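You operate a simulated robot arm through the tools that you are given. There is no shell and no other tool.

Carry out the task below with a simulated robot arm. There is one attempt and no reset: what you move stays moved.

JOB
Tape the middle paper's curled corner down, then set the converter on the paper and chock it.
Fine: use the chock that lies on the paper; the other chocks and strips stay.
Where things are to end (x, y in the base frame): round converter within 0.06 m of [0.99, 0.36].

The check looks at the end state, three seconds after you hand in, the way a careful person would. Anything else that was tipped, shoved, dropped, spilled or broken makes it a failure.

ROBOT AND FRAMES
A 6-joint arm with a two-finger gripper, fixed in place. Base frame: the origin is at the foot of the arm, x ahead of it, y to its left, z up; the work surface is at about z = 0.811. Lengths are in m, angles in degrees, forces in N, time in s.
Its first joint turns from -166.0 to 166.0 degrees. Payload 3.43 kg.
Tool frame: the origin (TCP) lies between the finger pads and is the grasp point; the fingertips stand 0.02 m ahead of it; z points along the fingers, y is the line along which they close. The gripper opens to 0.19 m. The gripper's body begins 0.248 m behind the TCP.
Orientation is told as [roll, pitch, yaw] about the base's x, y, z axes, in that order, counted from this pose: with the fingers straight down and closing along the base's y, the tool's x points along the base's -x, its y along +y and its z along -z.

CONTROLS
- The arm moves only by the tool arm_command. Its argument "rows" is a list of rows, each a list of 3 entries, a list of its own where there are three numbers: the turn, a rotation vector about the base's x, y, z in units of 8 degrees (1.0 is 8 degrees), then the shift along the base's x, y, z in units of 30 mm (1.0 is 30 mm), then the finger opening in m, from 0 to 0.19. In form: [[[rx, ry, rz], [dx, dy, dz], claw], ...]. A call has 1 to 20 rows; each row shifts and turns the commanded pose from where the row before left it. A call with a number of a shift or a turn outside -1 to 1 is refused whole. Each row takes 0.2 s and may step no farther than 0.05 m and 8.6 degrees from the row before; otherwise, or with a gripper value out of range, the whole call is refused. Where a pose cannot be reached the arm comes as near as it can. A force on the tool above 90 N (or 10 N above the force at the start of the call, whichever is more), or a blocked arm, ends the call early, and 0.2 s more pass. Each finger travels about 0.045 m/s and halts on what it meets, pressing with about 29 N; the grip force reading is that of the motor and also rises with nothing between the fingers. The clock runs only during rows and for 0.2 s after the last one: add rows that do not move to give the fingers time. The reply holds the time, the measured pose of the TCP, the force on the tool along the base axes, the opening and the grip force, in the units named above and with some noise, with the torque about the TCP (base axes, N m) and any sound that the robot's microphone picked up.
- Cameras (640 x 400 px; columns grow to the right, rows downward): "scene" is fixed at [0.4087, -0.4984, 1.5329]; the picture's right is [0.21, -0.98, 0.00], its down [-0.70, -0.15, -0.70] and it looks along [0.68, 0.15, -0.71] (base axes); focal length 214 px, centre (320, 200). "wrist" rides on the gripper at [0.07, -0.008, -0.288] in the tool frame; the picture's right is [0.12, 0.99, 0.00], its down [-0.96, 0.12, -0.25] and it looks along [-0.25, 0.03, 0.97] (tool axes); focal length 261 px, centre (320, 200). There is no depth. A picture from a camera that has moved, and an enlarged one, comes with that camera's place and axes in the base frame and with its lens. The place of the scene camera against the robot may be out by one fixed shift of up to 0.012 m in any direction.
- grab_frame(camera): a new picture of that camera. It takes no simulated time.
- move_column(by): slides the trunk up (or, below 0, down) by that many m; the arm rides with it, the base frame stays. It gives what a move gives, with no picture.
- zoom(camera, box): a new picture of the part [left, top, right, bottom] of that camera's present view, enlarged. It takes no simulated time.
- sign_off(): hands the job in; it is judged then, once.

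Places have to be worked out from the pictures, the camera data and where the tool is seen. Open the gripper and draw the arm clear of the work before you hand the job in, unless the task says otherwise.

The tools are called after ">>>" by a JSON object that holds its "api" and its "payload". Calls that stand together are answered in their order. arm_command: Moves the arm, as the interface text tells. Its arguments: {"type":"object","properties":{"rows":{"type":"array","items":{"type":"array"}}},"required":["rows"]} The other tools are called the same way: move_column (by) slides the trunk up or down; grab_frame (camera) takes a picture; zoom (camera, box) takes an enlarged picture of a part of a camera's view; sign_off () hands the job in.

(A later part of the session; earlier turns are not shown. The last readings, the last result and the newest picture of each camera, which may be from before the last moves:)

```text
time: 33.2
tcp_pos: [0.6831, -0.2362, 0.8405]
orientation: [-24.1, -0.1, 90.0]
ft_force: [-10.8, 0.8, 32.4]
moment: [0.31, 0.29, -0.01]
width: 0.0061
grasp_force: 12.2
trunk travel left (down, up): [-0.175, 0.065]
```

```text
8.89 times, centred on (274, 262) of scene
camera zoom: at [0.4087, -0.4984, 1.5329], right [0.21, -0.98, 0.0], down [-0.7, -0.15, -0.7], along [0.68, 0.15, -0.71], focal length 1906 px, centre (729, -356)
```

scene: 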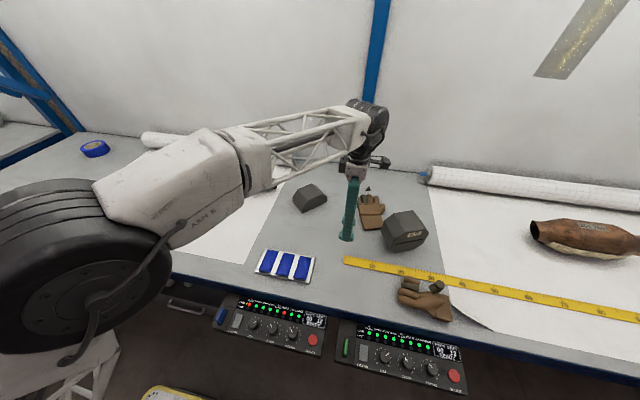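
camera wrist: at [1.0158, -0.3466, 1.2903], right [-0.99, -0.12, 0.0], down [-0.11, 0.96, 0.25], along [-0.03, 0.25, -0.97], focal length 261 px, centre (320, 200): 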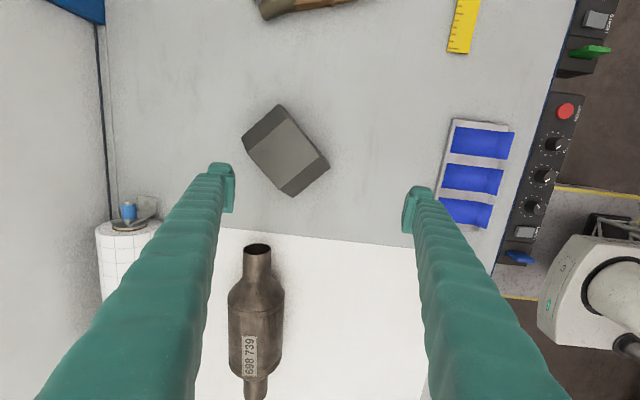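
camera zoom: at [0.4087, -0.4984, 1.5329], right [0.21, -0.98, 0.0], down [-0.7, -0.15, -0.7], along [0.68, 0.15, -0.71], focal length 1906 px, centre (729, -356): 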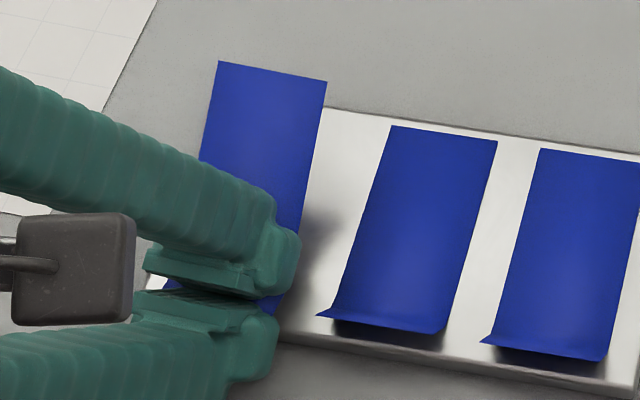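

The strip has come off the plate with its far end raised, and it is pinched at 6 mm. I lift it slowly and check that it stays in the grip.

>>> {"api": "arm_command", "payload": {"rows": [[[0, 0, 0], [0, 0, 0.15], 0.0], [[0, 0, 0], [0, 0, 0.15], 0.0], [[0, 0, 0], [0, 0, 0.2], 0.0], [[0, 0, 0], [0, 0, 0.3], 0.0], [[0, 0, 0], [0, 0, 0.3], 0.0], [[0, 0, 0], [0, 0, 0], 0.0]]}}

>>> {"api": "zoom", "payload": {"camera": "wrist", "box": [200, 100, 400, 240]}}

>>> {"api": "zoom", "payload": {"camera": "scene", "box": [240, 220, 304, 285]}}

```text
time: 34.6
tcp_pos: [0.6821, -0.2348, 0.874]
orientation: [-24.0, 0.0, 90.0]
ft_force: [-0.1, 0.7, 1.0]
moment: [-0.01, 0.03, -0.06]
width: 0.006
grasp_force: 12.0
trunk travel left (down, up): [-0.175, 0.065]
```

```text
2.86 times, centred on (300, 170) of wrist
camera zoom: at [0.5726, -0.305, 1.1397], right [-0.91, -0.12, -0.4], down [-0.21, 0.96, 0.18], along [0.37, 0.25, -0.9], focal length 745 px, centre (377, 286)
```

zoom: 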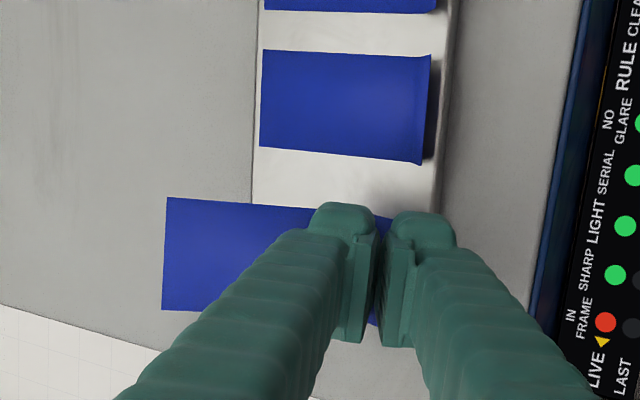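

```text
6.15 times, centred on (272, 252) of scene
camera zoom: at [0.4087, -0.4984, 1.5329], right [0.21, -0.98, 0.0], down [-0.7, -0.15, -0.7], along [0.68, 0.15, -0.71], focal length 1320 px, centre (615, -123)
```

zoom: 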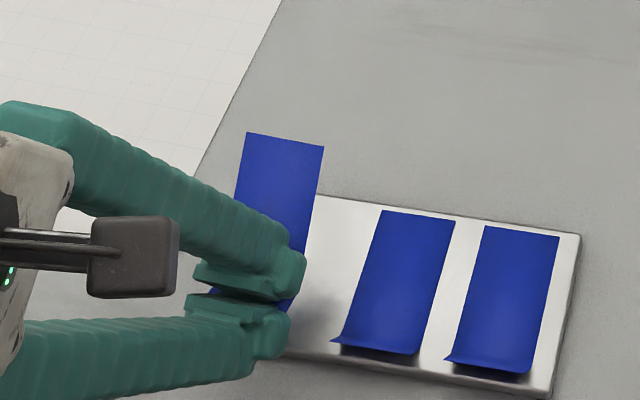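

The strip is held, its body about 84-90° to the tab and now tilted up about 30°. I lift to z≈1.0, rotate the tool back to vertical so the strip becomes level, and start carrying it toward the corner.

>>> {"api": "arm_command", "payload": {"rows": [[[0, 0, 0], [0, 0, 0.8], 0.0], [[0, 0, 0], [0, 0, 0.8], 0.0], [[0, 0.8, 0], [0, 0, 0.8], 0.0], [[0, 0.8, 0], [0, 0, 0.8], 0.0], [[0, 0.8, 0], [0, 0, 0.6], 0.0], [[0, 0.8, 0], [0, 0, 0.4], 0.0], [[0, 0, 0], [0, 0.5, 0], 0.0], [[0, 0, 0], [0, 0.9, 0], 0.0], [[0, 0, 0], [0, 0.9, 0], 0.0], [[0, 0, 0], [0, 0.9, 0], 0.0], [[0, 0, 0], [0, 0.9, 0], 0.0], [[0, 0, 0], [0, 0.9, 0], 0.0], [[0, 0, 0], [0, 0.9, 0], 0.0], [[0, 0, 0], [0, 0.9, 0], 0.0], [[0, 0, 0], [0, 0.9, 0], 0.0], [[0, 0, 0], [0, 0.9, 0], 0.0], [[0, 0, 0], [0, 0.9, 0], 0.0], [[0, 0, 0], [0, 0.5, 0], 0.0], [[0, 0, 0], [0, 0, 0], 0.0]]}}

>>> {"api": "grab_frame", "payload": {"camera": "scene"}}

>>> {"api": "grab_frame", "payload": {"camera": "wrist"}}

```text
time: 38.6
tcp_pos: [0.6835, 0.064, 0.9992]
orientation: [1.5, 0.1, 90.1]
ft_force: [0.6, 0.1, -0.9]
moment: [0.04, -0.01, 0.02]
width: 0.006
grasp_force: 12.1
trunk travel left (down, up): [-0.175, 0.065]
```

```text
taken
```

scene: 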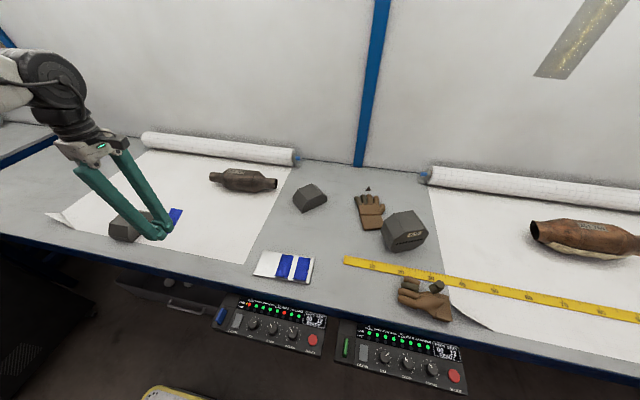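

```text
taken
camera wrist: at [0.6987, -0.0059, 1.2863], right [-0.99, -0.12, 0.03], down [-0.11, 0.96, 0.25], along [-0.06, 0.25, -0.97], focal length 261 px, centre (320, 200)
```

wrist: 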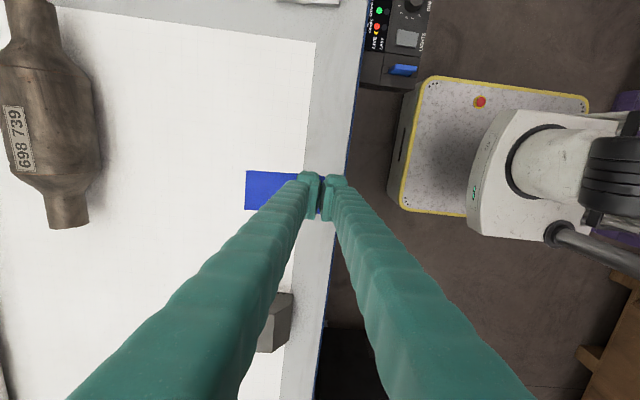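

>>> {"api": "zoom", "payload": {"camera": "scene", "box": [140, 190, 204, 250]}}

>>> {"api": "zoom", "payload": {"camera": "wrist", "box": [230, 150, 350, 230]}}

>>> {"api": "zoom", "payload": {"camera": "scene", "box": [245, 240, 325, 290]}}

```text
6.67 times, centred on (172, 220) of scene
camera zoom: at [0.4087, -0.4984, 1.5329], right [0.21, -0.98, 0.0], down [-0.7, -0.15, -0.7], along [0.68, 0.15, -0.71], focal length 1430 px, centre (1307, 67)
```

zoom: 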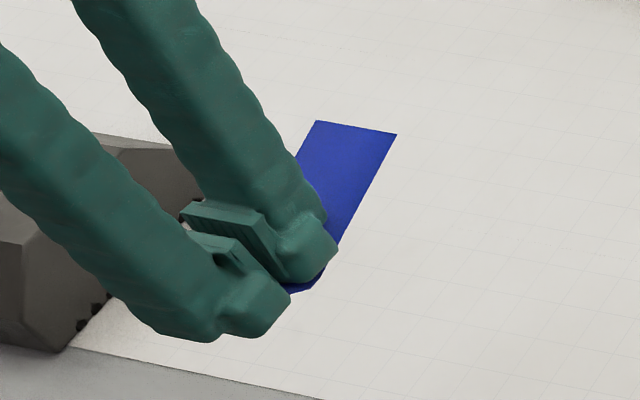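

```text
5.00 times, centred on (290, 190) of wrist
camera zoom: at [0.6987, -0.0059, 1.2863], right [-0.99, -0.12, 0.03], down [-0.11, 0.96, 0.25], along [-0.06, 0.25, -0.97], focal length 1303 px, centre (470, 250)
```

zoom: 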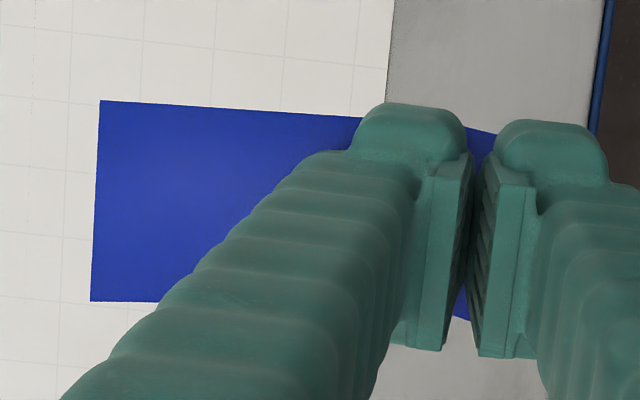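

```text
8.00 times, centred on (285, 265) of scene
camera zoom: at [0.4087, -0.4984, 1.5329], right [0.21, -0.98, 0.0], down [-0.7, -0.15, -0.7], along [0.68, 0.15, -0.71], focal length 1716 px, centre (600, -320)
```

zoom: 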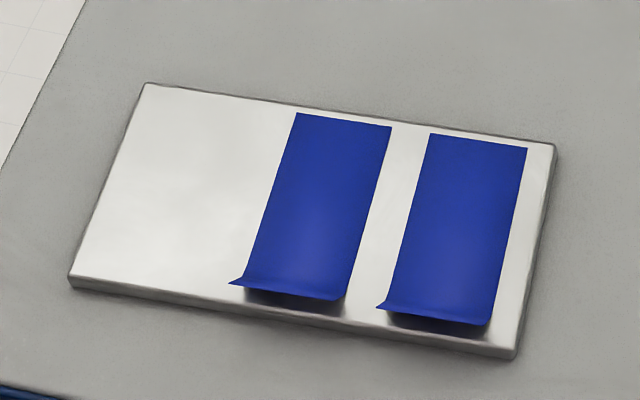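

The strip is still held, and from the scene view its body is tilted up about 15° at the present tool angle. I rotate a further 15° to level it, yaw -22.5° to set it square to the crease, and carry it toward the corner.

>>> {"api": "arm_command", "payload": {"rows": [[[0, 0.94, 0], [0, 0.9, 0], 0.0], [[0, 0.94, 0], [0, 0.9, 0], 0.0], [[0, 0, -0.94], [0, 0.9, 0], 0.0], [[0, 0, -0.94], [0, 0.9, 0], 0.0], [[0, 0, -0.94], [0, 0.9, 0], 0.0], [[0, 0, 0], [0, 1, 0], 0.0], [[0, 0, 0], [0, 1, 0], 0.0], [[0, 0, 0], [0, 1, 0], 0.0], [[0, 0, 0], [0, 1, 0], 0.0], [[0, 0, 0], [0, 1, 0], 0.0], [[0, 0, 0], [0, 1, 0], 0.0], [[0, 0, 0], [0, 1, 0], 0.0], [[0, 0, 0], [0, 1, 0], 0.0], [[0, 0, 0], [0, 1, 0], 0.0], [[0, 0, 0], [0, 1, 0], 0.0], [[0, 0, 0], [0, 1, 0], 0.0], [[0, 0, 0], [0, 1, 0], 0.0], [[0, 0, 0], [0, 0, 0], 0.0]]}}

>>> {"api": "zoom", "payload": {"camera": "wrist", "box": [200, 100, 400, 240]}}

>>> {"api": "zoom", "payload": {"camera": "scene", "box": [20, 120, 180, 240]}}

```text
time: 42.4
tcp_pos: [0.6843, 0.5607, 0.9986]
orientation: [16.5, 0.0, 67.4]
ft_force: [0.4, -0.1, 0.5]
moment: [0.0, 0.0, -0.01]
width: 0.0059
grasp_force: 12.0
trunk travel left (down, up): [-0.175, 0.065]
```

```text
2.86 times, centred on (300, 170) of wrist
camera zoom: at [0.7397, 0.4612, 1.271], right [-0.92, 0.26, 0.28], down [0.33, 0.9, 0.27], along [-0.19, 0.34, -0.92], focal length 745 px, centre (377, 286)
```

zoom: 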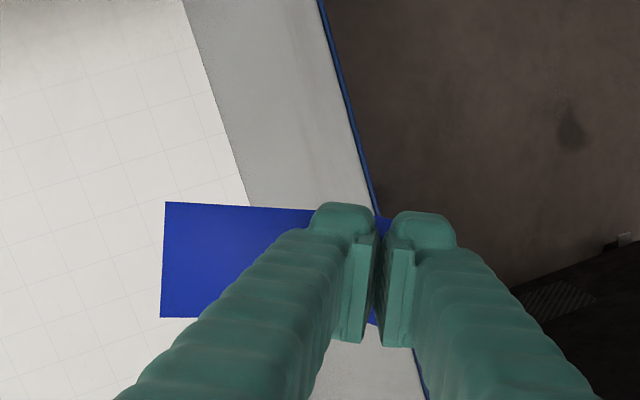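

```text
3.33 times, centred on (100, 180) of scene
camera zoom: at [0.4087, -0.4984, 1.5329], right [0.21, -0.98, 0.0], down [-0.7, -0.15, -0.7], along [0.68, 0.15, -0.71], focal length 715 px, centre (1053, 267)
```

zoom: 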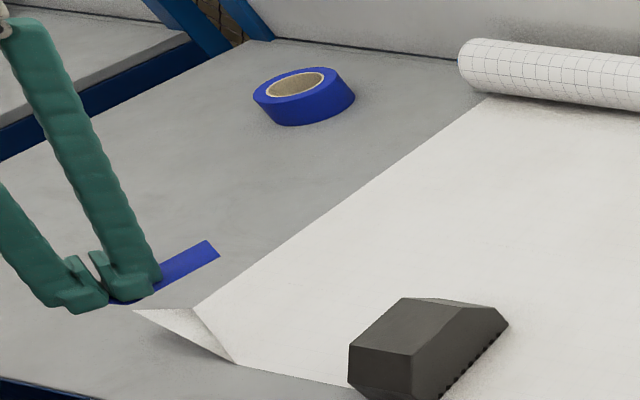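

I enlarge the held strip in the scene view to check that it's level now.

>>> {"api": "zoom", "payload": {"camera": "scene", "box": [40, 180, 96, 220]}}

```text
10.00 times, centred on (68, 200) of scene
camera zoom: at [0.4087, -0.4984, 1.5329], right [0.21, -0.98, 0.0], down [-0.7, -0.15, -0.7], along [0.68, 0.15, -0.71], focal length 2145 px, centre (2840, 200)
```

zoom: 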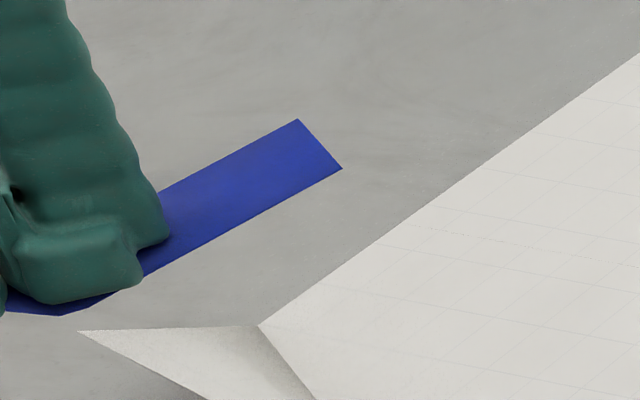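

The strip is level to within about 5°, lies ~17 mm below the TCP and reaches 80 mm ahead of it. I trim 4° more, move above the corner and come down to just above the flap.

>>> {"api": "arm_command", "payload": {"rows": [[[0.19, 0.46, 0], [0.02, 0.99, 0], 0.0], [[0, 0, 0], [0.02, 0.99, 0], 0.0], [[0, 0, 0], [0.02, 0.99, 0], 0.0], [[0, 0, 0], [0.02, 0.99, 0], 0.0], [[0, 0, 0], [0.02, 0.99, 0], 0.0], [[0, 0, 0], [0.02, 0.99, 0], 0.0], [[0, 0, 0], [0.0, 0.99, 0], 0.0], [[0, 0, 0], [0, 0, -0.8], 0.0], [[0, 0, 0], [0, 0, -0.8], 0.0], [[0, 0, 0], [0, 0, -0.8], 0.0], [[0, 0, 0], [0, 0, -0.6], 0.0], [[0, 0, 0], [0, 0, 0], 0.0]]}}

>>> {"api": "zoom", "payload": {"camera": "wrist", "box": [200, 100, 400, 240]}}

>>> {"api": "zoom", "payload": {"camera": "scene", "box": [0, 160, 112, 240]}}

```text
time: 45.0
tcp_pos: [0.6866, 0.7688, 0.9097]
orientation: [20.6, 0.0, 67.5]
ft_force: [-0.5, 0.9, -0.9]
moment: [0.03, 0.04, -0.01]
width: 0.0059
grasp_force: 12.4
trunk travel left (down, up): [-0.175, 0.065]
```

```text
2.86 times, centred on (300, 170) of wrist
camera zoom: at [0.76, 0.6613, 1.1761], right [-0.9, 0.25, 0.35], down [0.35, 0.9, 0.27], along [-0.25, 0.37, -0.9], focal length 745 px, centre (377, 286)
```

zoom: 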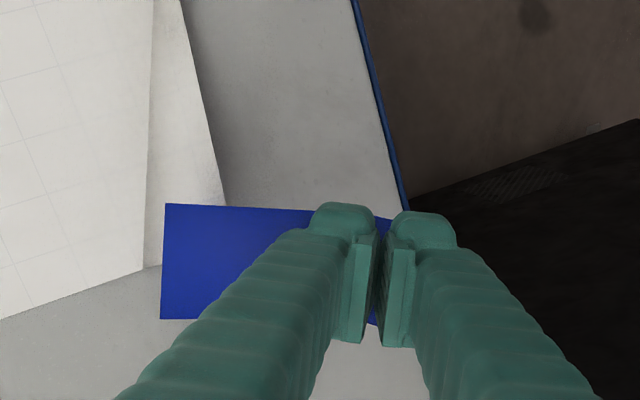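

```text
5.00 times, centred on (56, 200) of scene
camera zoom: at [0.4087, -0.4984, 1.5329], right [0.21, -0.98, 0.0], down [-0.7, -0.15, -0.7], along [0.68, 0.15, -0.71], focal length 1072 px, centre (1640, 200)
```

zoom: 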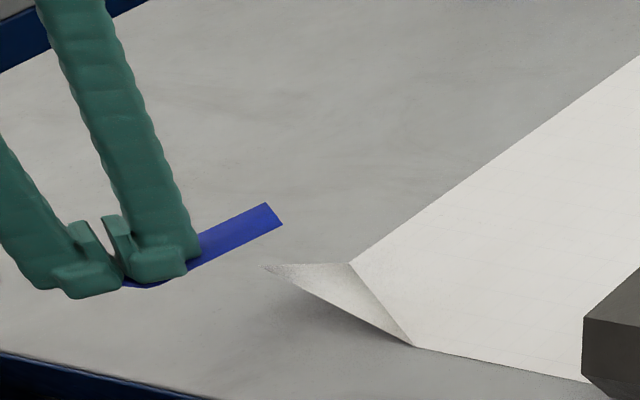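

The strip's far edge will land along the flap crease with the tip centred under it. I descend in small steps and watch the force.

>>> {"api": "arm_command", "payload": {"rows": [[[0, 0, 0], [0.03, 0, -0.5], 0.0], [[0, 0, 0], [0.03, 0, -0.5], 0.0], [[0, 0, 0], [0, 0, -0.5], 0.0], [[0, 0, 0], [0, 0, 0], 0.0]]}}

>>> {"api": "zoom", "payload": {"camera": "scene", "box": [0, 160, 112, 240]}}

>>> {"api": "zoom", "payload": {"camera": "wrist", "box": [200, 100, 400, 240]}}

```text
time: 46.0
tcp_pos: [0.6892, 0.769, 0.8648]
orientation: [20.6, 0.0, 67.4]
ft_force: [-0.5, 0.8, -0.4]
moment: [-0.01, -0.02, 0.0]
width: 0.006
grasp_force: 11.5
trunk travel left (down, up): [-0.175, 0.065]
```

```text
5.00 times, centred on (56, 200) of scene
camera zoom: at [0.4087, -0.4984, 1.5329], right [0.21, -0.98, 0.0], down [-0.7, -0.15, -0.7], along [0.68, 0.15, -0.71], focal length 1072 px, centre (1640, 200)
```

zoom: 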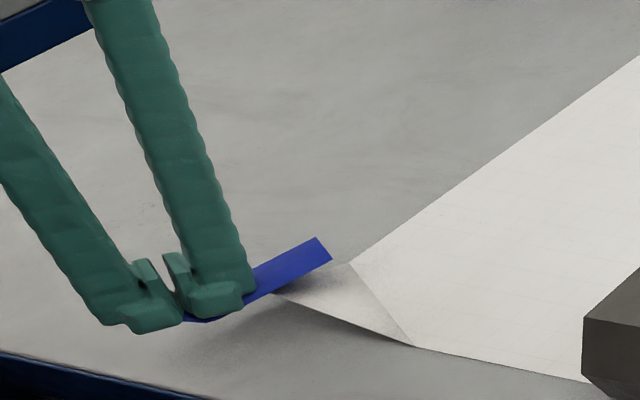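

```text
2.86 times, centred on (300, 170) of wrist
camera zoom: at [0.7618, 0.6619, 1.1299], right [-0.9, 0.25, 0.35], down [0.35, 0.9, 0.27], along [-0.25, 0.37, -0.9], focal length 745 px, centre (377, 286)
```

zoom: 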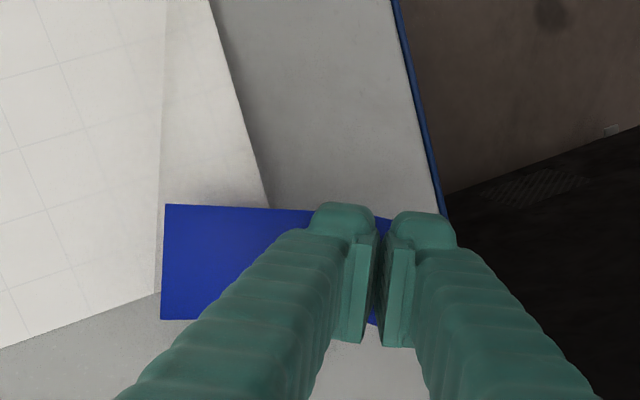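

The strip is pushing the flap down nicely without noticeable force. I continue downward in smaller steps.

>>> {"api": "arm_command", "payload": {"rows": [[[0, 0, 0], [0, 0, -0.3], 0.0], [[0, 0, 0], [0, 0, -0.3], 0.0], [[0, 0, 0], [0, 0, -0.25], 0.0], [[0, 0, 0], [0, 0, 0], 0.0]]}}

>>> {"api": "zoom", "payload": {"camera": "scene", "box": [0, 160, 112, 240]}}

>>> {"api": "zoom", "payload": {"camera": "wrist", "box": [200, 100, 400, 240]}}

```text
time: 47.0
tcp_pos: [0.6884, 0.7695, 0.8385]
orientation: [20.6, 0.1, 67.3]
ft_force: [0.0, -0.6, 0.5]
moment: [0.05, -0.01, 0.01]
width: 0.006
grasp_force: 12.3
trunk travel left (down, up): [-0.175, 0.065]
```

```text
5.00 times, centred on (56, 200) of scene
camera zoom: at [0.4087, -0.4984, 1.5329], right [0.21, -0.98, 0.0], down [-0.7, -0.15, -0.7], along [0.68, 0.15, -0.71], focal length 1072 px, centre (1640, 200)
```

zoom: 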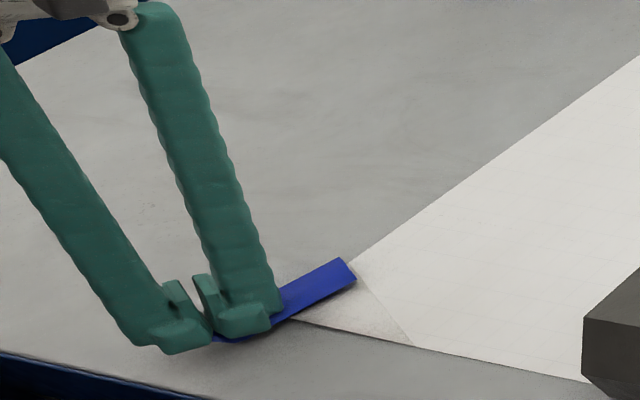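

```text
2.86 times, centred on (300, 170) of wrist
camera zoom: at [0.7612, 0.6624, 1.1041], right [-0.9, 0.25, 0.35], down [0.35, 0.9, 0.27], along [-0.25, 0.37, -0.9], focal length 745 px, centre (377, 286)
```

zoom: 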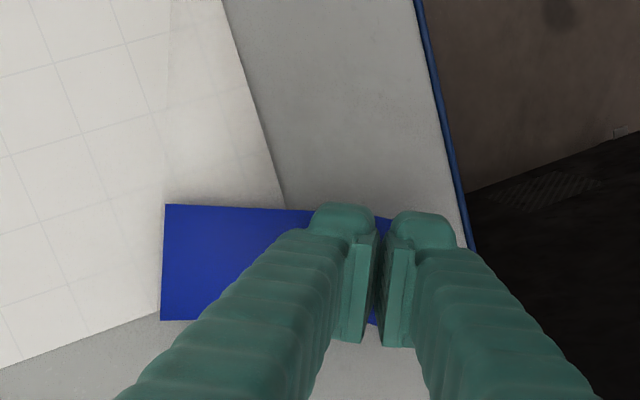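

The flap is nearly flat. I take a few more millimetres, step by step, until contact with the bench shows in the force.

>>> {"api": "arm_command", "payload": {"rows": [[[0, 0, 0], [0, 0, -0.12], 0.0], [[0, 0, 0], [0, 0, 0], 0.0]]}}

>>> {"api": "arm_command", "payload": {"rows": [[[0, 0, 0], [0, 0, -0.08], 0.0], [[0, 0, 0], [0, 0, 0], 0.0]]}}

>>> {"api": "zoom", "payload": {"camera": "scene", "box": [20, 190, 104, 250]}}

```text
time: 47.6
tcp_pos: [0.689, 0.7691, 0.8345]
orientation: [20.6, 0.0, 67.3]
ft_force: [0.1, -0.1, 0.4]
moment: [0.0, -0.01, 0.01]
width: 0.006
grasp_force: 12.3
trunk travel left (down, up): [-0.175, 0.065]
```

```text
time: 48.2
tcp_pos: [0.6878, 0.7688, 0.8333]
orientation: [20.6, 0.0, 67.4]
ft_force: [2.6, 1.9, 9.2]
moment: [0.04, -0.08, 0.03]
width: 0.0061
grasp_force: 11.5
trunk travel left (down, up): [-0.175, 0.065]
```

```text
6.67 times, centred on (62, 220) of scene
camera zoom: at [0.4087, -0.4984, 1.5329], right [0.21, -0.98, 0.0], down [-0.7, -0.15, -0.7], along [0.68, 0.15, -0.71], focal length 1430 px, centre (2040, 67)
```

zoom: 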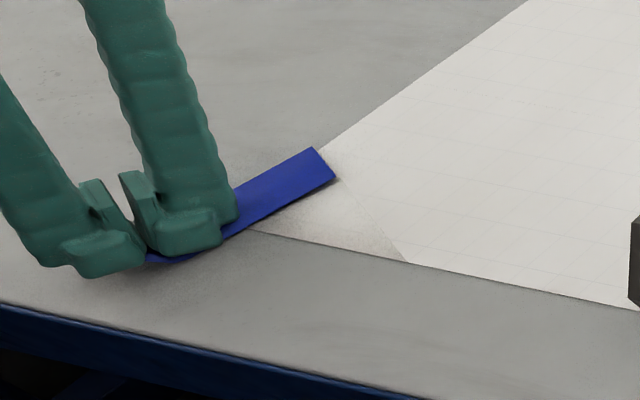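

Contact begins at z 0.833 with 9 N. I press a little harder so the tape's outer end beds onto the bench.

>>> {"api": "arm_command", "payload": {"rows": [[[0, 0, 0], [0, 0, -0.07], 0.0], [[0, 0, 0], [0, 0, 0], 0.0], [[0, 0, 0], [0, 0, 0], 0.0]]}}

>>> {"api": "zoom", "payload": {"camera": "scene", "box": [20, 190, 104, 250]}}

>>> {"api": "zoom", "payload": {"camera": "wrist", "box": [220, 120, 380, 240]}}

```text
time: 49.0
tcp_pos: [0.6892, 0.7686, 0.8325]
orientation: [20.6, -0.2, 67.4]
ft_force: [7.7, 6.4, 34.0]
moment: [0.01, -0.39, 0.04]
width: 0.0061
grasp_force: 11.8
trunk travel left (down, up): [-0.175, 0.065]
```

```text
6.67 times, centred on (62, 220) of scene
camera zoom: at [0.4087, -0.4984, 1.5329], right [0.21, -0.98, 0.0], down [-0.7, -0.15, -0.7], along [0.68, 0.15, -0.71], focal length 1430 px, centre (2040, 67)
```

zoom: 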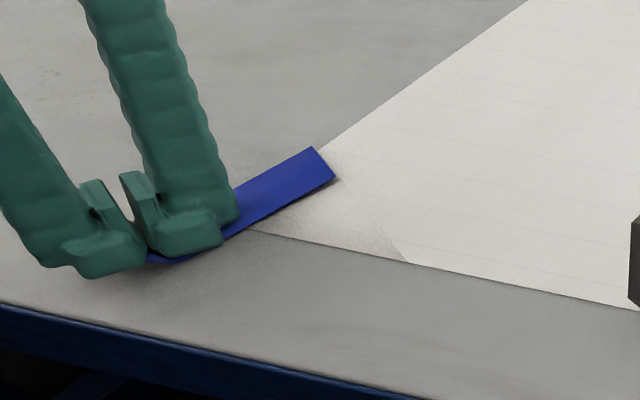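

```text
3.33 times, centred on (300, 180) of wrist
camera zoom: at [0.7605, 0.6609, 1.0981], right [-0.9, 0.25, 0.35], down [0.35, 0.9, 0.28], along [-0.24, 0.37, -0.9], focal length 869 px, centre (387, 267)
```

zoom: 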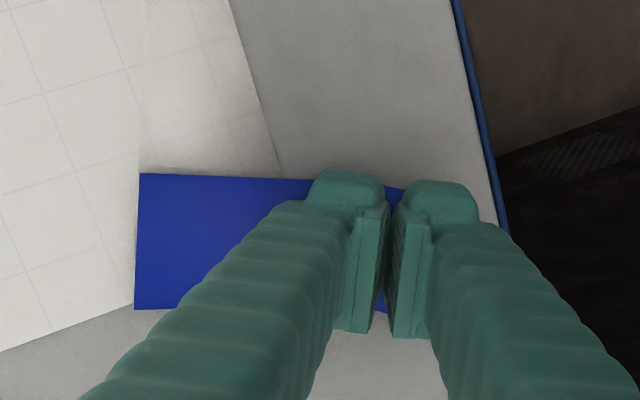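

Pressing at 34 N with the tape in place. I open the fingers gradually, raising slightly so the inner finger keeps light contact, and check whether the tape stays.

>>> {"api": "arm_command", "payload": {"rows": [[[0, 0, 0], [0, 0, 0.03], 0.01], [[0, 0, 0], [0, 0, 0.03], 0.015], [[0, 0, 0], [0, 0, 0.03], 0.02], [[0, 0, 0], [0, 0, 0], 0.02]]}}

>>> {"api": "zoom", "payload": {"camera": "scene", "box": [20, 190, 104, 250]}}

>>> {"api": "zoom", "payload": {"camera": "wrist", "box": [220, 120, 380, 240]}}

```text
time: 50.0
tcp_pos: [0.6877, 0.7673, 0.8343]
orientation: [20.6, -0.1, 67.4]
ft_force: [-10.6, 6.5, 31.0]
moment: [0.07, -0.02, 0.04]
width: 0.006
grasp_force: 0.0
trunk travel left (down, up): [-0.175, 0.065]
```

```text
6.67 times, centred on (62, 220) of scene
camera zoom: at [0.4087, -0.4984, 1.5329], right [0.21, -0.98, 0.0], down [-0.7, -0.15, -0.7], along [0.68, 0.15, -0.71], focal length 1430 px, centre (2040, 67)
```

zoom: 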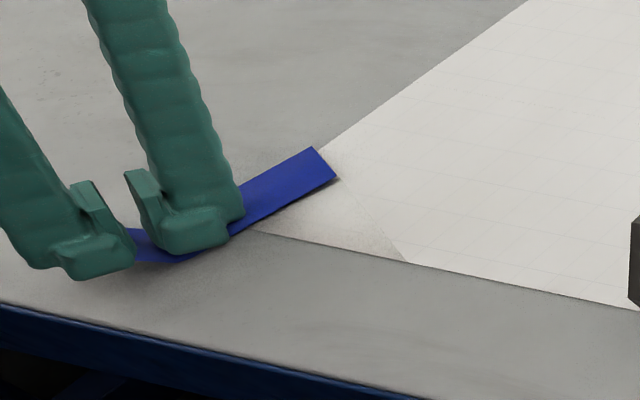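

```text
3.33 times, centred on (300, 180) of wrist
camera zoom: at [0.7606, 0.6606, 1.0998], right [-0.9, 0.25, 0.35], down [0.35, 0.9, 0.27], along [-0.25, 0.37, -0.9], focal length 869 px, centre (387, 267)
```

zoom: 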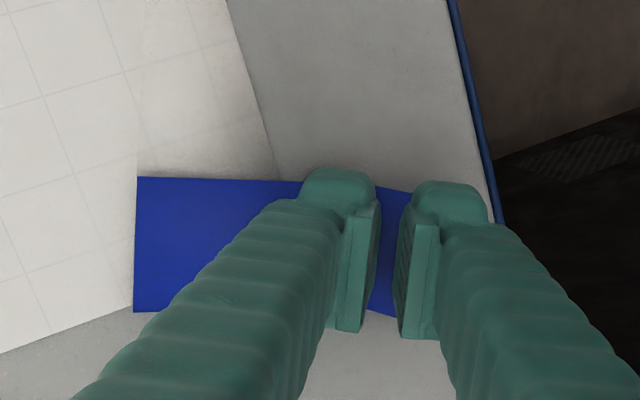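

The tape stays while the fingers part. I open a bit more while rising along the tool axis to clear the tab.

>>> {"api": "arm_command", "payload": {"rows": [[[0, 0, 0], [0.02, -0.01, 0.06], 0.022], [[0, 0, 0], [0.02, -0.01, 0.06], 0.026], [[0, 0, 0], [0.08, -0.03, 0.22], 0.03], [[0, 0, 0], [0.11, -0.05, 0.3], 0.03], [[0, 0, 0], [0.11, -0.05, 0.3], 0.03], [[0, 0, 0], [0, 0, 0], 0.03]]}}

>>> {"api": "zoom", "payload": {"camera": "scene", "box": [20, 190, 104, 250]}}

>>> {"api": "zoom", "payload": {"camera": "wrist", "box": [220, 120, 380, 240]}}

```text
time: 51.4
tcp_pos: [0.698, 0.7631, 0.8605]
orientation: [20.6, 0.0, 67.5]
ft_force: [-0.4, -1.5, 0.6]
moment: [-0.01, -0.03, -0.03]
width: 0.0299
grasp_force: 0.1
trunk travel left (down, up): [-0.175, 0.065]
```

```text
6.67 times, centred on (62, 220) of scene
camera zoom: at [0.4087, -0.4984, 1.5329], right [0.21, -0.98, 0.0], down [-0.7, -0.15, -0.7], along [0.68, 0.15, -0.71], focal length 1430 px, centre (2040, 67)
```

zoom: 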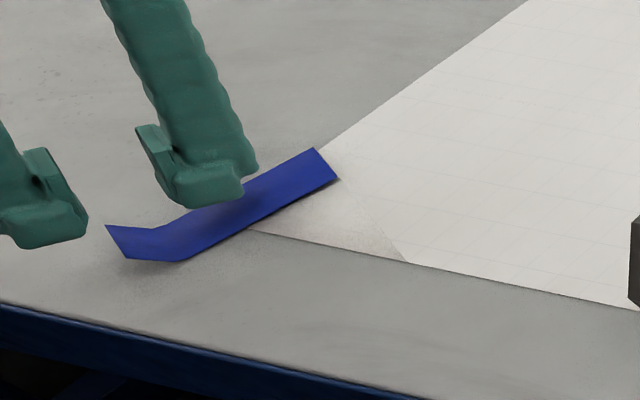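

```text
3.33 times, centred on (300, 180) of wrist
camera zoom: at [0.7711, 0.6573, 1.1259], right [-0.9, 0.25, 0.35], down [0.35, 0.9, 0.27], along [-0.25, 0.37, -0.9], focal length 869 px, centre (387, 267)
```

zoom: 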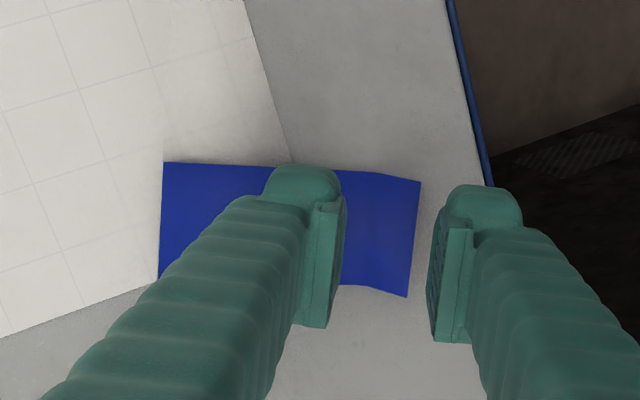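

The tape holds the flap down and is released. I rise clear, bring the tool back to vertical and look at how flat it lies.

>>> {"api": "arm_command", "payload": {"rows": [[[0, 0, 0], [0.2, -0.08, 0.7], 0.03], [[0, 0, 0], [0.2, -0.08, 0.7], 0.03], [[0, 0, 0], [0, 0, 0.8], 0.03], [[-0.329, -0.793, 0], [-0.5, -0.5, 0.5], 0.03], [[-0.329, -0.793, 0], [-0.5, -0.5, 0.5], 0.03], [[-0.329, -0.793, 0], [-0.5, -0.5, 0.5], 0.0], [[0, 0, 0], [-0.5, -0.5, 0], 0.0], [[0, 0, 0], [0, 0, 0], 0.0]]}}

>>> {"api": "zoom", "payload": {"camera": "scene", "box": [20, 190, 104, 250]}}

>>> {"api": "grab_frame", "payload": {"camera": "wrist"}}

```text
time: 53.2
tcp_pos: [0.6518, 0.6988, 0.9738]
orientation: [0.0, -0.1, 67.4]
ft_force: [-0.4, -0.2, 1.2]
moment: [0.02, -0.01, 0.02]
width: 0.0
grasp_force: 29.1
trunk travel left (down, up): [-0.175, 0.065]
```

```text
6.67 times, centred on (62, 220) of scene
camera zoom: at [0.4087, -0.4984, 1.5329], right [0.21, -0.98, 0.0], down [-0.7, -0.15, -0.7], along [0.68, 0.15, -0.71], focal length 1430 px, centre (2040, 67)
```

zoom: 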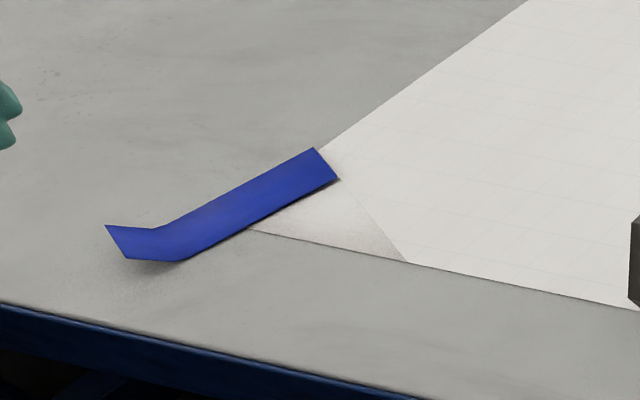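

```text
taken
camera wrist: at [0.6308, 0.6303, 1.2603], right [-0.96, 0.27, 0.0], down [0.26, 0.93, 0.25], along [0.07, 0.24, -0.97], focal length 261 px, centre (320, 200)
```

wrist: 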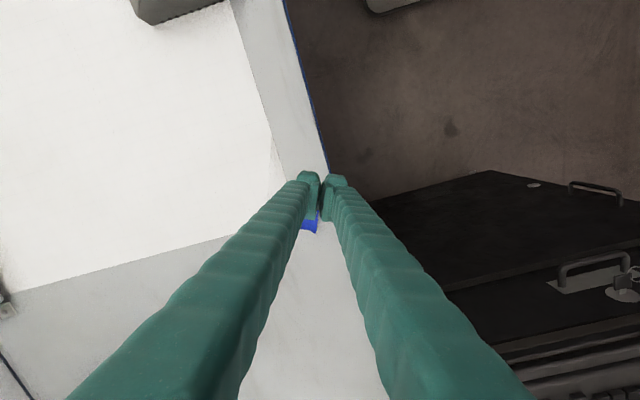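

The tape lies flat over the corner with its tab up. I bed it down firmly with closed fingertips, first on the inner part near (0.743, 0.746).

>>> {"api": "arm_command", "payload": {"rows": [[[0, 0, 0], [0.76, 0.39, 0], 0.0], [[0, 0, 0], [0.76, 0.39, 0], 0.0], [[0, 0, 0], [0.76, 0.39, 0], 0.0], [[0, 0, 0], [0.77, 0.39, 0], 0.0], [[0, 0, 0], [0, 0, -0.9], 0.0], [[0, 0, 0], [0, 0, -0.9], 0.0], [[0, 0, 0], [0, 0, -0.9], 0.0], [[0, 0, 0], [0, 0, -0.9], 0.0], [[0, 0, 0], [0, 0, -0.6], 0.0], [[0, 0, 0], [0, 0, 0], 0.0]]}}

>>> {"api": "zoom", "payload": {"camera": "scene", "box": [20, 190, 104, 250]}}

>>> {"api": "zoom", "payload": {"camera": "wrist", "box": [220, 120, 420, 260]}}

```text
time: 55.4
tcp_pos: [0.7432, 0.7457, 0.8451]
orientation: [0.0, 0.1, 67.4]
ft_force: [0.0, 0.0, 0.4]
moment: [-0.02, -0.01, 0.01]
width: 0.0001
grasp_force: 29.0
trunk travel left (down, up): [-0.175, 0.065]
```

```text
6.67 times, centred on (62, 220) of scene
camera zoom: at [0.4087, -0.4984, 1.5329], right [0.21, -0.98, 0.0], down [-0.7, -0.15, -0.7], along [0.68, 0.15, -0.71], focal length 1430 px, centre (2040, 67)
```

zoom: 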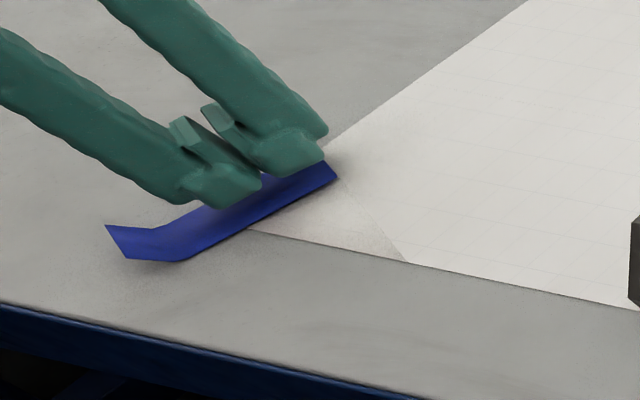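

```text
2.86 times, centred on (320, 190) of wrist
camera zoom: at [0.7223, 0.6779, 1.1326], right [-0.96, 0.27, 0.0], down [0.26, 0.93, 0.25], along [0.07, 0.24, -0.97], focal length 745 px, centre (320, 229)
```

zoom: 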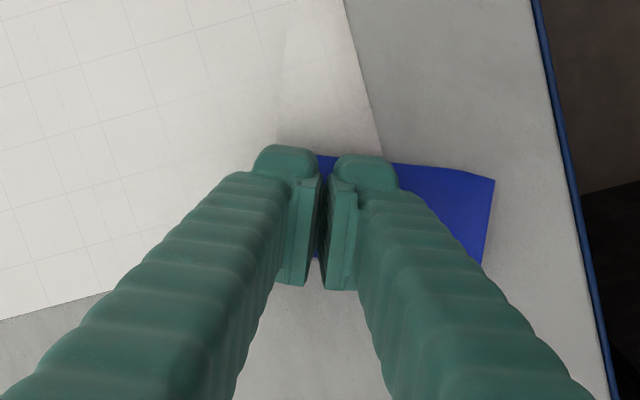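

The fingertips are over the tape's inner half. I press down in small steps.

>>> {"api": "arm_command", "payload": {"rows": [[[0, 0, 0], [0, 0, -0.25], 0.0], [[0, 0, 0], [0, 0, -0.1], 0.0], [[0, 0, 0], [0, 0, 0], 0.0]]}}

>>> {"api": "arm_command", "payload": {"rows": [[[0, 0, 0], [0, 0, -0.07], 0.0], [[0, 0, 0], [0, 0, 0], 0.0]]}}

```text
time: 56.2
tcp_pos: [0.7428, 0.7462, 0.8362]
orientation: [0.0, 0.0, 67.4]
ft_force: [-1.0, -0.2, -1.2]
moment: [0.03, -0.02, -0.01]
width: 0.0
grasp_force: 29.2
trunk travel left (down, up): [-0.175, 0.065]
```

```text
time: 56.8
tcp_pos: [0.7427, 0.7458, 0.8342]
orientation: [0.1, 0.0, 67.5]
ft_force: [-0.3, 0.1, -0.8]
moment: [0.01, 0.0, -0.01]
width: 0.0
grasp_force: 28.6
trunk travel left (down, up): [-0.175, 0.065]
```

>>> {"api": "arm_command", "payload": {"rows": [[[0, 0, 0], [0, 0, -0.05], 0.0], [[0, 0, 0], [0, 0, 0], 0.0]]}}

>>> {"api": "arm_command", "payload": {"rows": [[[0, 0, 0], [0, 0, -0.05], 0.0], [[0, 0, 0], [0, 0, 0], 0.0]]}}

```text
time: 57.4
tcp_pos: [0.7419, 0.7455, 0.8329]
orientation: [0.0, 0.0, 67.4]
ft_force: [0.4, -0.8, 0.2]
moment: [0.02, 0.02, 0.0]
width: 0.0
grasp_force: 29.1
trunk travel left (down, up): [-0.175, 0.065]
```

```text
time: 58.0
tcp_pos: [0.7419, 0.7457, 0.8315]
orientation: [0.0, 0.0, 67.4]
ft_force: [0.3, -0.2, 2.4]
moment: [0.02, 0.02, 0.01]
width: 0.0057
grasp_force: 12.2
trunk travel left (down, up): [-0.175, 0.065]
```

The finger opening reading jumped to about 6 mm on contact, so I check the pictures before doing anything else.

>>> {"api": "zoom", "payload": {"camera": "wrist", "box": [260, 140, 400, 240]}}

>>> {"api": "zoom", "payload": {"camera": "scene", "box": [30, 195, 86, 235]}}

```text
4.00 times, centred on (330, 190) of wrist
camera zoom: at [0.7218, 0.6772, 1.1181], right [-0.96, 0.27, 0.0], down [0.26, 0.93, 0.25], along [0.07, 0.24, -0.97], focal length 1043 px, centre (280, 240)
```

zoom: 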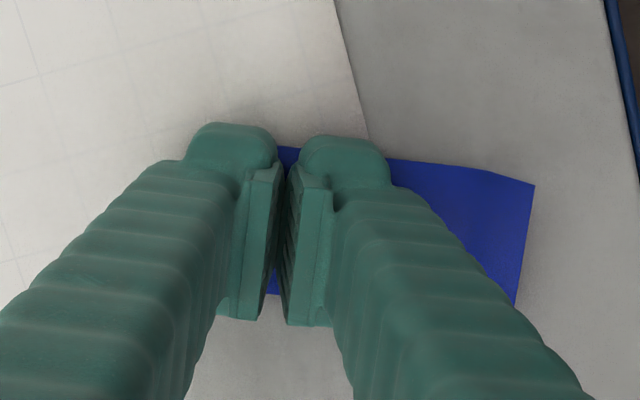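

```text
10.00 times, centred on (58, 215) of scene
camera zoom: at [0.4087, -0.4984, 1.5329], right [0.21, -0.98, 0.0], down [-0.7, -0.15, -0.7], along [0.68, 0.15, -0.71], focal length 2145 px, centre (2940, 50)
```

zoom: 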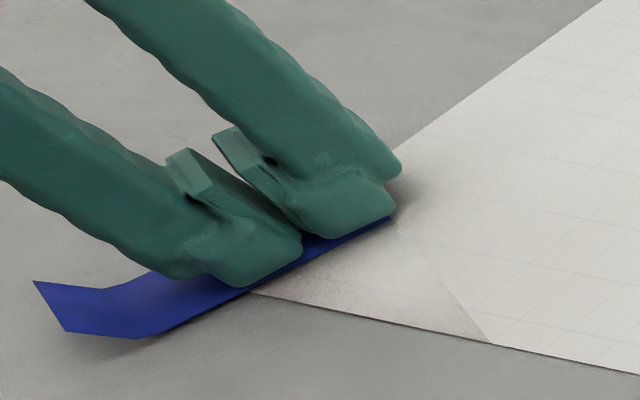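

It's just the fingertips spreading slightly against the surface, and the tape is unmoved. I press a touch more and then lift.

>>> {"api": "arm_command", "payload": {"rows": [[[0, 0, 0], [0, 0, -0.05], 0.01], [[0, 0, 0], [0, 0, 0], 0.01], [[0, 0, 0], [0, 0, 0], 0.01]]}}

>>> {"api": "arm_command", "payload": {"rows": [[[0, 0, 0], [0, 0, -0.03], 0.01], [[0, 0, 0], [0, 0, 0], 0.01]]}}

```text
time: 58.8
tcp_pos: [0.7416, 0.7445, 0.8303]
orientation: [0.0, -0.1, 67.4]
ft_force: [2.3, 0.6, 16.6]
moment: [0.0, -0.02, -0.04]
width: 0.0091
grasp_force: 0.1
trunk travel left (down, up): [-0.175, 0.065]
```

```text
time: 59.4
tcp_pos: [0.7414, 0.7461, 0.831]
orientation: [0.0, -0.1, 67.4]
ft_force: [1.5, 1.2, 29.8]
moment: [-0.02, 0.02, -0.03]
width: 0.0092
grasp_force: 0.1
trunk travel left (down, up): [-0.175, 0.065]
```

30 N on the inner half. I lift 10 mm, shift outward over the corner tip and press there too.

>>> {"api": "arm_command", "payload": {"rows": [[[0, 0, 0], [0, 0, 0.4], 0.01], [[0, 0, 0], [-0.55, 0.23, 0], 0.01], [[0, 0, 0], [-0.55, 0.23, 0], 0.01], [[0, 0, 0], [0, 0, -0.28], 0.01], [[0, 0, 0], [0, 0, -0.08], 0.01], [[0, 0, 0], [0, 0, 0], 0.01]]}}

>>> {"api": "arm_command", "payload": {"rows": [[[0, 0, 0], [0, 0, -0.05], 0.01], [[0, 0, 0], [0, 0, 0], 0.01]]}}

```text
time: 60.8
tcp_pos: [0.7092, 0.7596, 0.8305]
orientation: [0.0, 0.0, 67.5]
ft_force: [1.5, -0.7, 4.7]
moment: [0.01, 0.01, 0.01]
width: 0.0084
grasp_force: 0.0
trunk travel left (down, up): [-0.175, 0.065]
```

```text
time: 61.4
tcp_pos: [0.7084, 0.7597, 0.831]
orientation: [0.0, -0.1, 67.4]
ft_force: [-0.5, -0.2, 17.6]
moment: [-0.13, -0.17, -0.04]
width: 0.0085
grasp_force: 0.0
trunk travel left (down, up): [-0.175, 0.065]
```

17.6 N over the tip. I press slightly more, hold, then lift clear and inspect the tape.

>>> {"api": "arm_command", "payload": {"rows": [[[0, 0, 0], [0, 0, -0.04], 0.01], [[0, 0, 0], [0, 0, 0], 0.01], [[0, 0, 0], [0, 0, 0], 0.01]]}}

>>> {"api": "arm_command", "payload": {"rows": [[[0, 0, 0], [0, 0, 0.4], 0.01], [[0, 0, 0], [0, 0, 0.9], 0.03], [[0, 0, 0], [0, 0, 0.9], 0.1], [[0, 0, 0], [0, 0, 0.9], 0.15], [[0, 0, 0], [-0.5, -0.5, 0.9], 0.19], [[0, 0, 0], [-0.5, -0.5, 0.5], 0.19], [[0, 0, 0], [-0.5, -0.5, 0], 0.19], [[0, 0, 0], [0, 0, 0], 0.19], [[0, 0, 0], [0, 0, 0], 0.19], [[0, 0, 0], [0, 0, 0], 0.19]]}}

>>> {"api": "grab_frame", "payload": {"camera": "wrist"}}

>>> {"api": "zoom", "payload": {"camera": "scene", "box": [20, 190, 104, 250]}}

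```text
time: 62.2
tcp_pos: [0.7092, 0.7587, 0.831]
orientation: [0.1, -0.2, 67.5]
ft_force: [0.7, 0.8, 38.5]
moment: [-0.34, -0.38, 0.01]
width: 0.0086
grasp_force: 0.1
trunk travel left (down, up): [-0.175, 0.065]
```

```text
time: 64.4
tcp_pos: [0.6635, 0.7153, 0.9617]
orientation: [0.0, 0.0, 67.4]
ft_force: [0.2, -0.4, 0.5]
moment: [-0.01, -0.01, 0.04]
width: 0.1845
grasp_force: 0.2
trunk travel left (down, up): [-0.175, 0.065]
```

```text
taken
camera wrist: at [0.6435, 0.6476, 1.2482], right [-0.96, 0.27, 0.0], down [0.26, 0.93, 0.25], along [0.07, 0.24, -0.97], focal length 261 px, centre (320, 200)
```

wrist: 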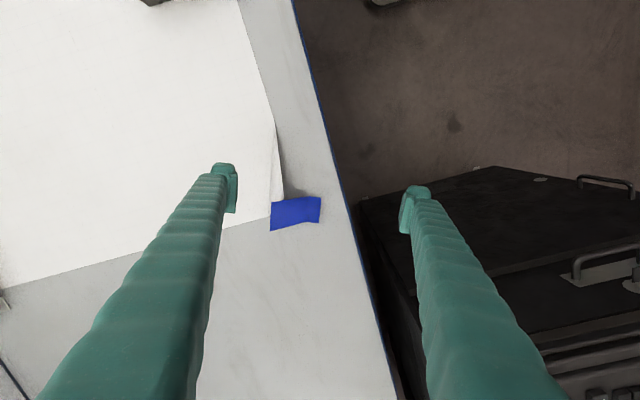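

```text
6.67 times, centred on (62, 220) of scene
camera zoom: at [0.4087, -0.4984, 1.5329], right [0.21, -0.98, 0.0], down [-0.7, -0.15, -0.7], along [0.68, 0.15, -0.71], focal length 1430 px, centre (2040, 67)
```

zoom: 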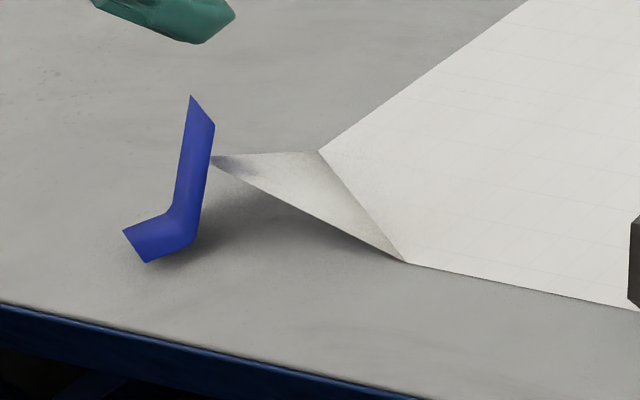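

The flap has sprung up again and the tape has tipped with it. I look closely at its state.

>>> {"api": "zoom", "payload": {"camera": "scene", "box": [30, 195, 86, 235]}}

>>> {"api": "zoom", "payload": {"camera": "wrist", "box": [230, 100, 350, 250]}}

```text
10.00 times, centred on (58, 215) of scene
camera zoom: at [0.4087, -0.4984, 1.5329], right [0.21, -0.98, 0.0], down [-0.7, -0.15, -0.7], along [0.68, 0.15, -0.71], focal length 2145 px, centre (2940, 50)
```

zoom: 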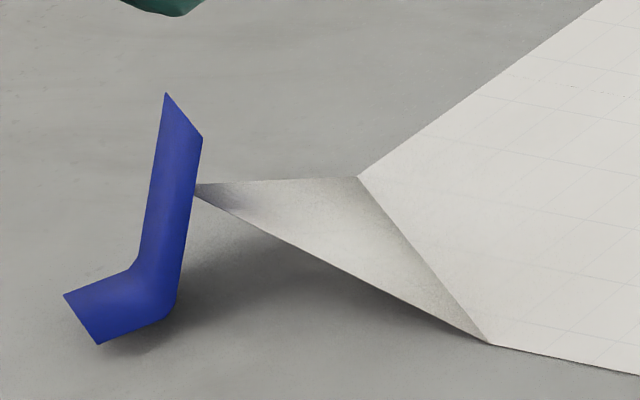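

```text
2.67 times, centred on (290, 175) of wrist
camera zoom: at [0.6435, 0.6476, 1.2482], right [-0.96, 0.27, 0.0], down [0.26, 0.93, 0.25], along [0.07, 0.24, -0.97], focal length 695 px, centre (400, 267)
```

zoom: 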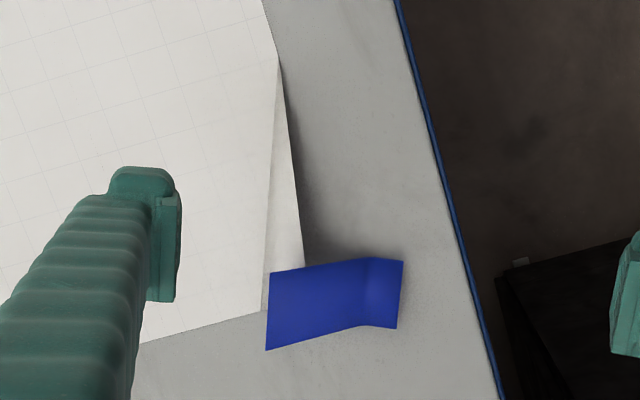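

The tape wasn't bonded: it has rolled back onto its tab, with the flap propping its body up at about 45°. I'll gently press the body down again with nearly closed fingers, then re-pinch the tab and set it better.

>>> {"api": "arm_command", "payload": {"rows": [[[0, 0, 0], [0.4, 0.15, 0.2], 0.12], [[0, 0, 0], [0.4, 0.15, 0], 0.1], [[0, 0, 0], [0.4, 0.15, 0], 0.07], [[0, 0, 0], [0.4, 0.15, 0], 0.05], [[0, 0, 0], [0.4, 0.15, 0], 0.03], [[0, 0, 0], [0.4, 0.15, 0], 0.01], [[0, 0, 0], [0.3, 0.15, 0], 0.01], [[0, 0, 0], [0, 0, 0], 0.01], [[0, 0, 0], [0, 0, -0.9], 0.01], [[0, 0, 0], [0, 0, -0.9], 0.01], [[0, 0, 0], [0, 0, 0], 0.01]]}}

>>> {"api": "zoom", "payload": {"camera": "scene", "box": [20, 180, 104, 240]}}

>>> {"api": "zoom", "payload": {"camera": "wrist", "box": [240, 120, 400, 240]}}

```text
time: 66.8
tcp_pos: [0.7454, 0.7469, 0.914]
orientation: [0.0, 0.0, 67.4]
ft_force: [-0.6, -0.2, 0.1]
moment: [-0.02, -0.01, 0.0]
width: 0.0101
grasp_force: 0.1
trunk travel left (down, up): [-0.175, 0.065]
```

```text
6.67 times, centred on (62, 210) of scene
camera zoom: at [0.4087, -0.4984, 1.5329], right [0.21, -0.98, 0.0], down [-0.7, -0.15, -0.7], along [0.68, 0.15, -0.71], focal length 1430 px, centre (2040, 133)
```

zoom: 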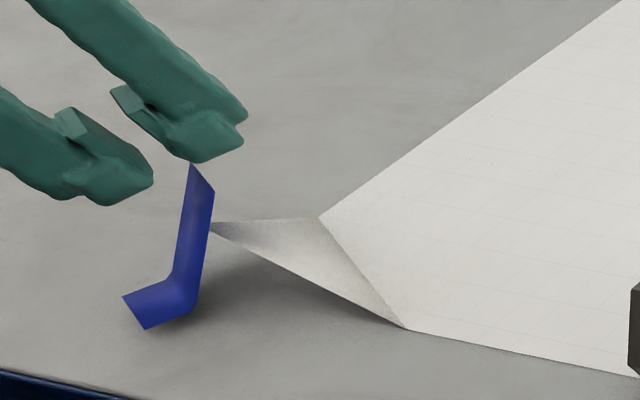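

```text
3.33 times, centred on (320, 180) of wrist
camera zoom: at [0.725, 0.6793, 1.2004], right [-0.96, 0.27, 0.0], down [0.26, 0.93, 0.25], along [0.07, 0.24, -0.97], focal length 869 px, centre (320, 267)
```

zoom: 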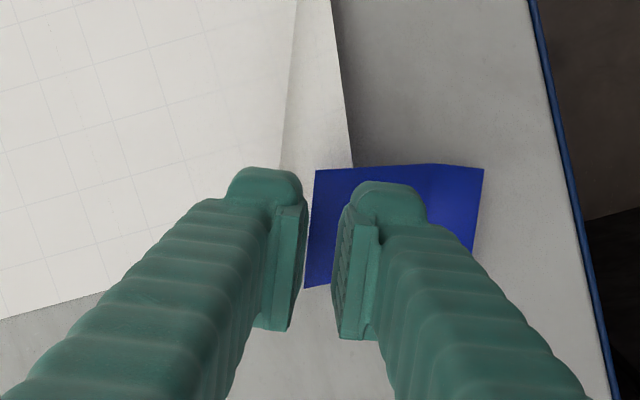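

The tape's top edge lies right under the finger gap, so I shift 18 mm outward to press on its face and descend gently.

>>> {"api": "arm_command", "payload": {"rows": [[[0, 0, 0], [-0.55, 0.23, 0], 0.01], [[0, 0, 0], [0, 0, -0.5], 0.01], [[0, 0, 0], [0, 0, -0.4], 0.01], [[0, 0, 0], [0, 0, -0.4], 0.01], [[0, 0, 0], [0, 0, 0], 0.01]]}}

>>> {"api": "zoom", "payload": {"camera": "scene", "box": [20, 180, 104, 240]}}

>>> {"api": "zoom", "payload": {"camera": "wrist", "box": [240, 120, 400, 240]}}

```text
time: 68.0
tcp_pos: [0.7291, 0.7542, 0.874]
orientation: [0.0, 0.0, 67.4]
ft_force: [-0.5, -0.5, 0.1]
moment: [-0.03, -0.02, 0.0]
width: 0.0102
grasp_force: 0.0
trunk travel left (down, up): [-0.175, 0.065]
```

```text
6.67 times, centred on (62, 210) of scene
camera zoom: at [0.4087, -0.4984, 1.5329], right [0.21, -0.98, 0.0], down [-0.7, -0.15, -0.7], along [0.68, 0.15, -0.71], focal length 1430 px, centre (2040, 133)
```

zoom: 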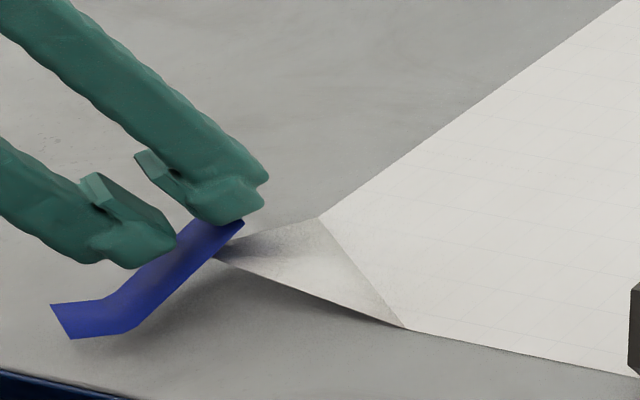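

```text
3.33 times, centred on (320, 180) of wrist
camera zoom: at [0.7079, 0.6853, 1.1603], right [-0.96, 0.27, 0.0], down [0.26, 0.93, 0.25], along [0.07, 0.24, -0.97], focal length 869 px, centre (320, 267)
```

zoom: 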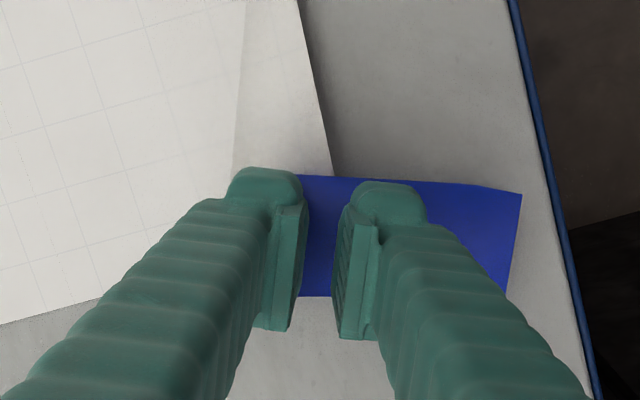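

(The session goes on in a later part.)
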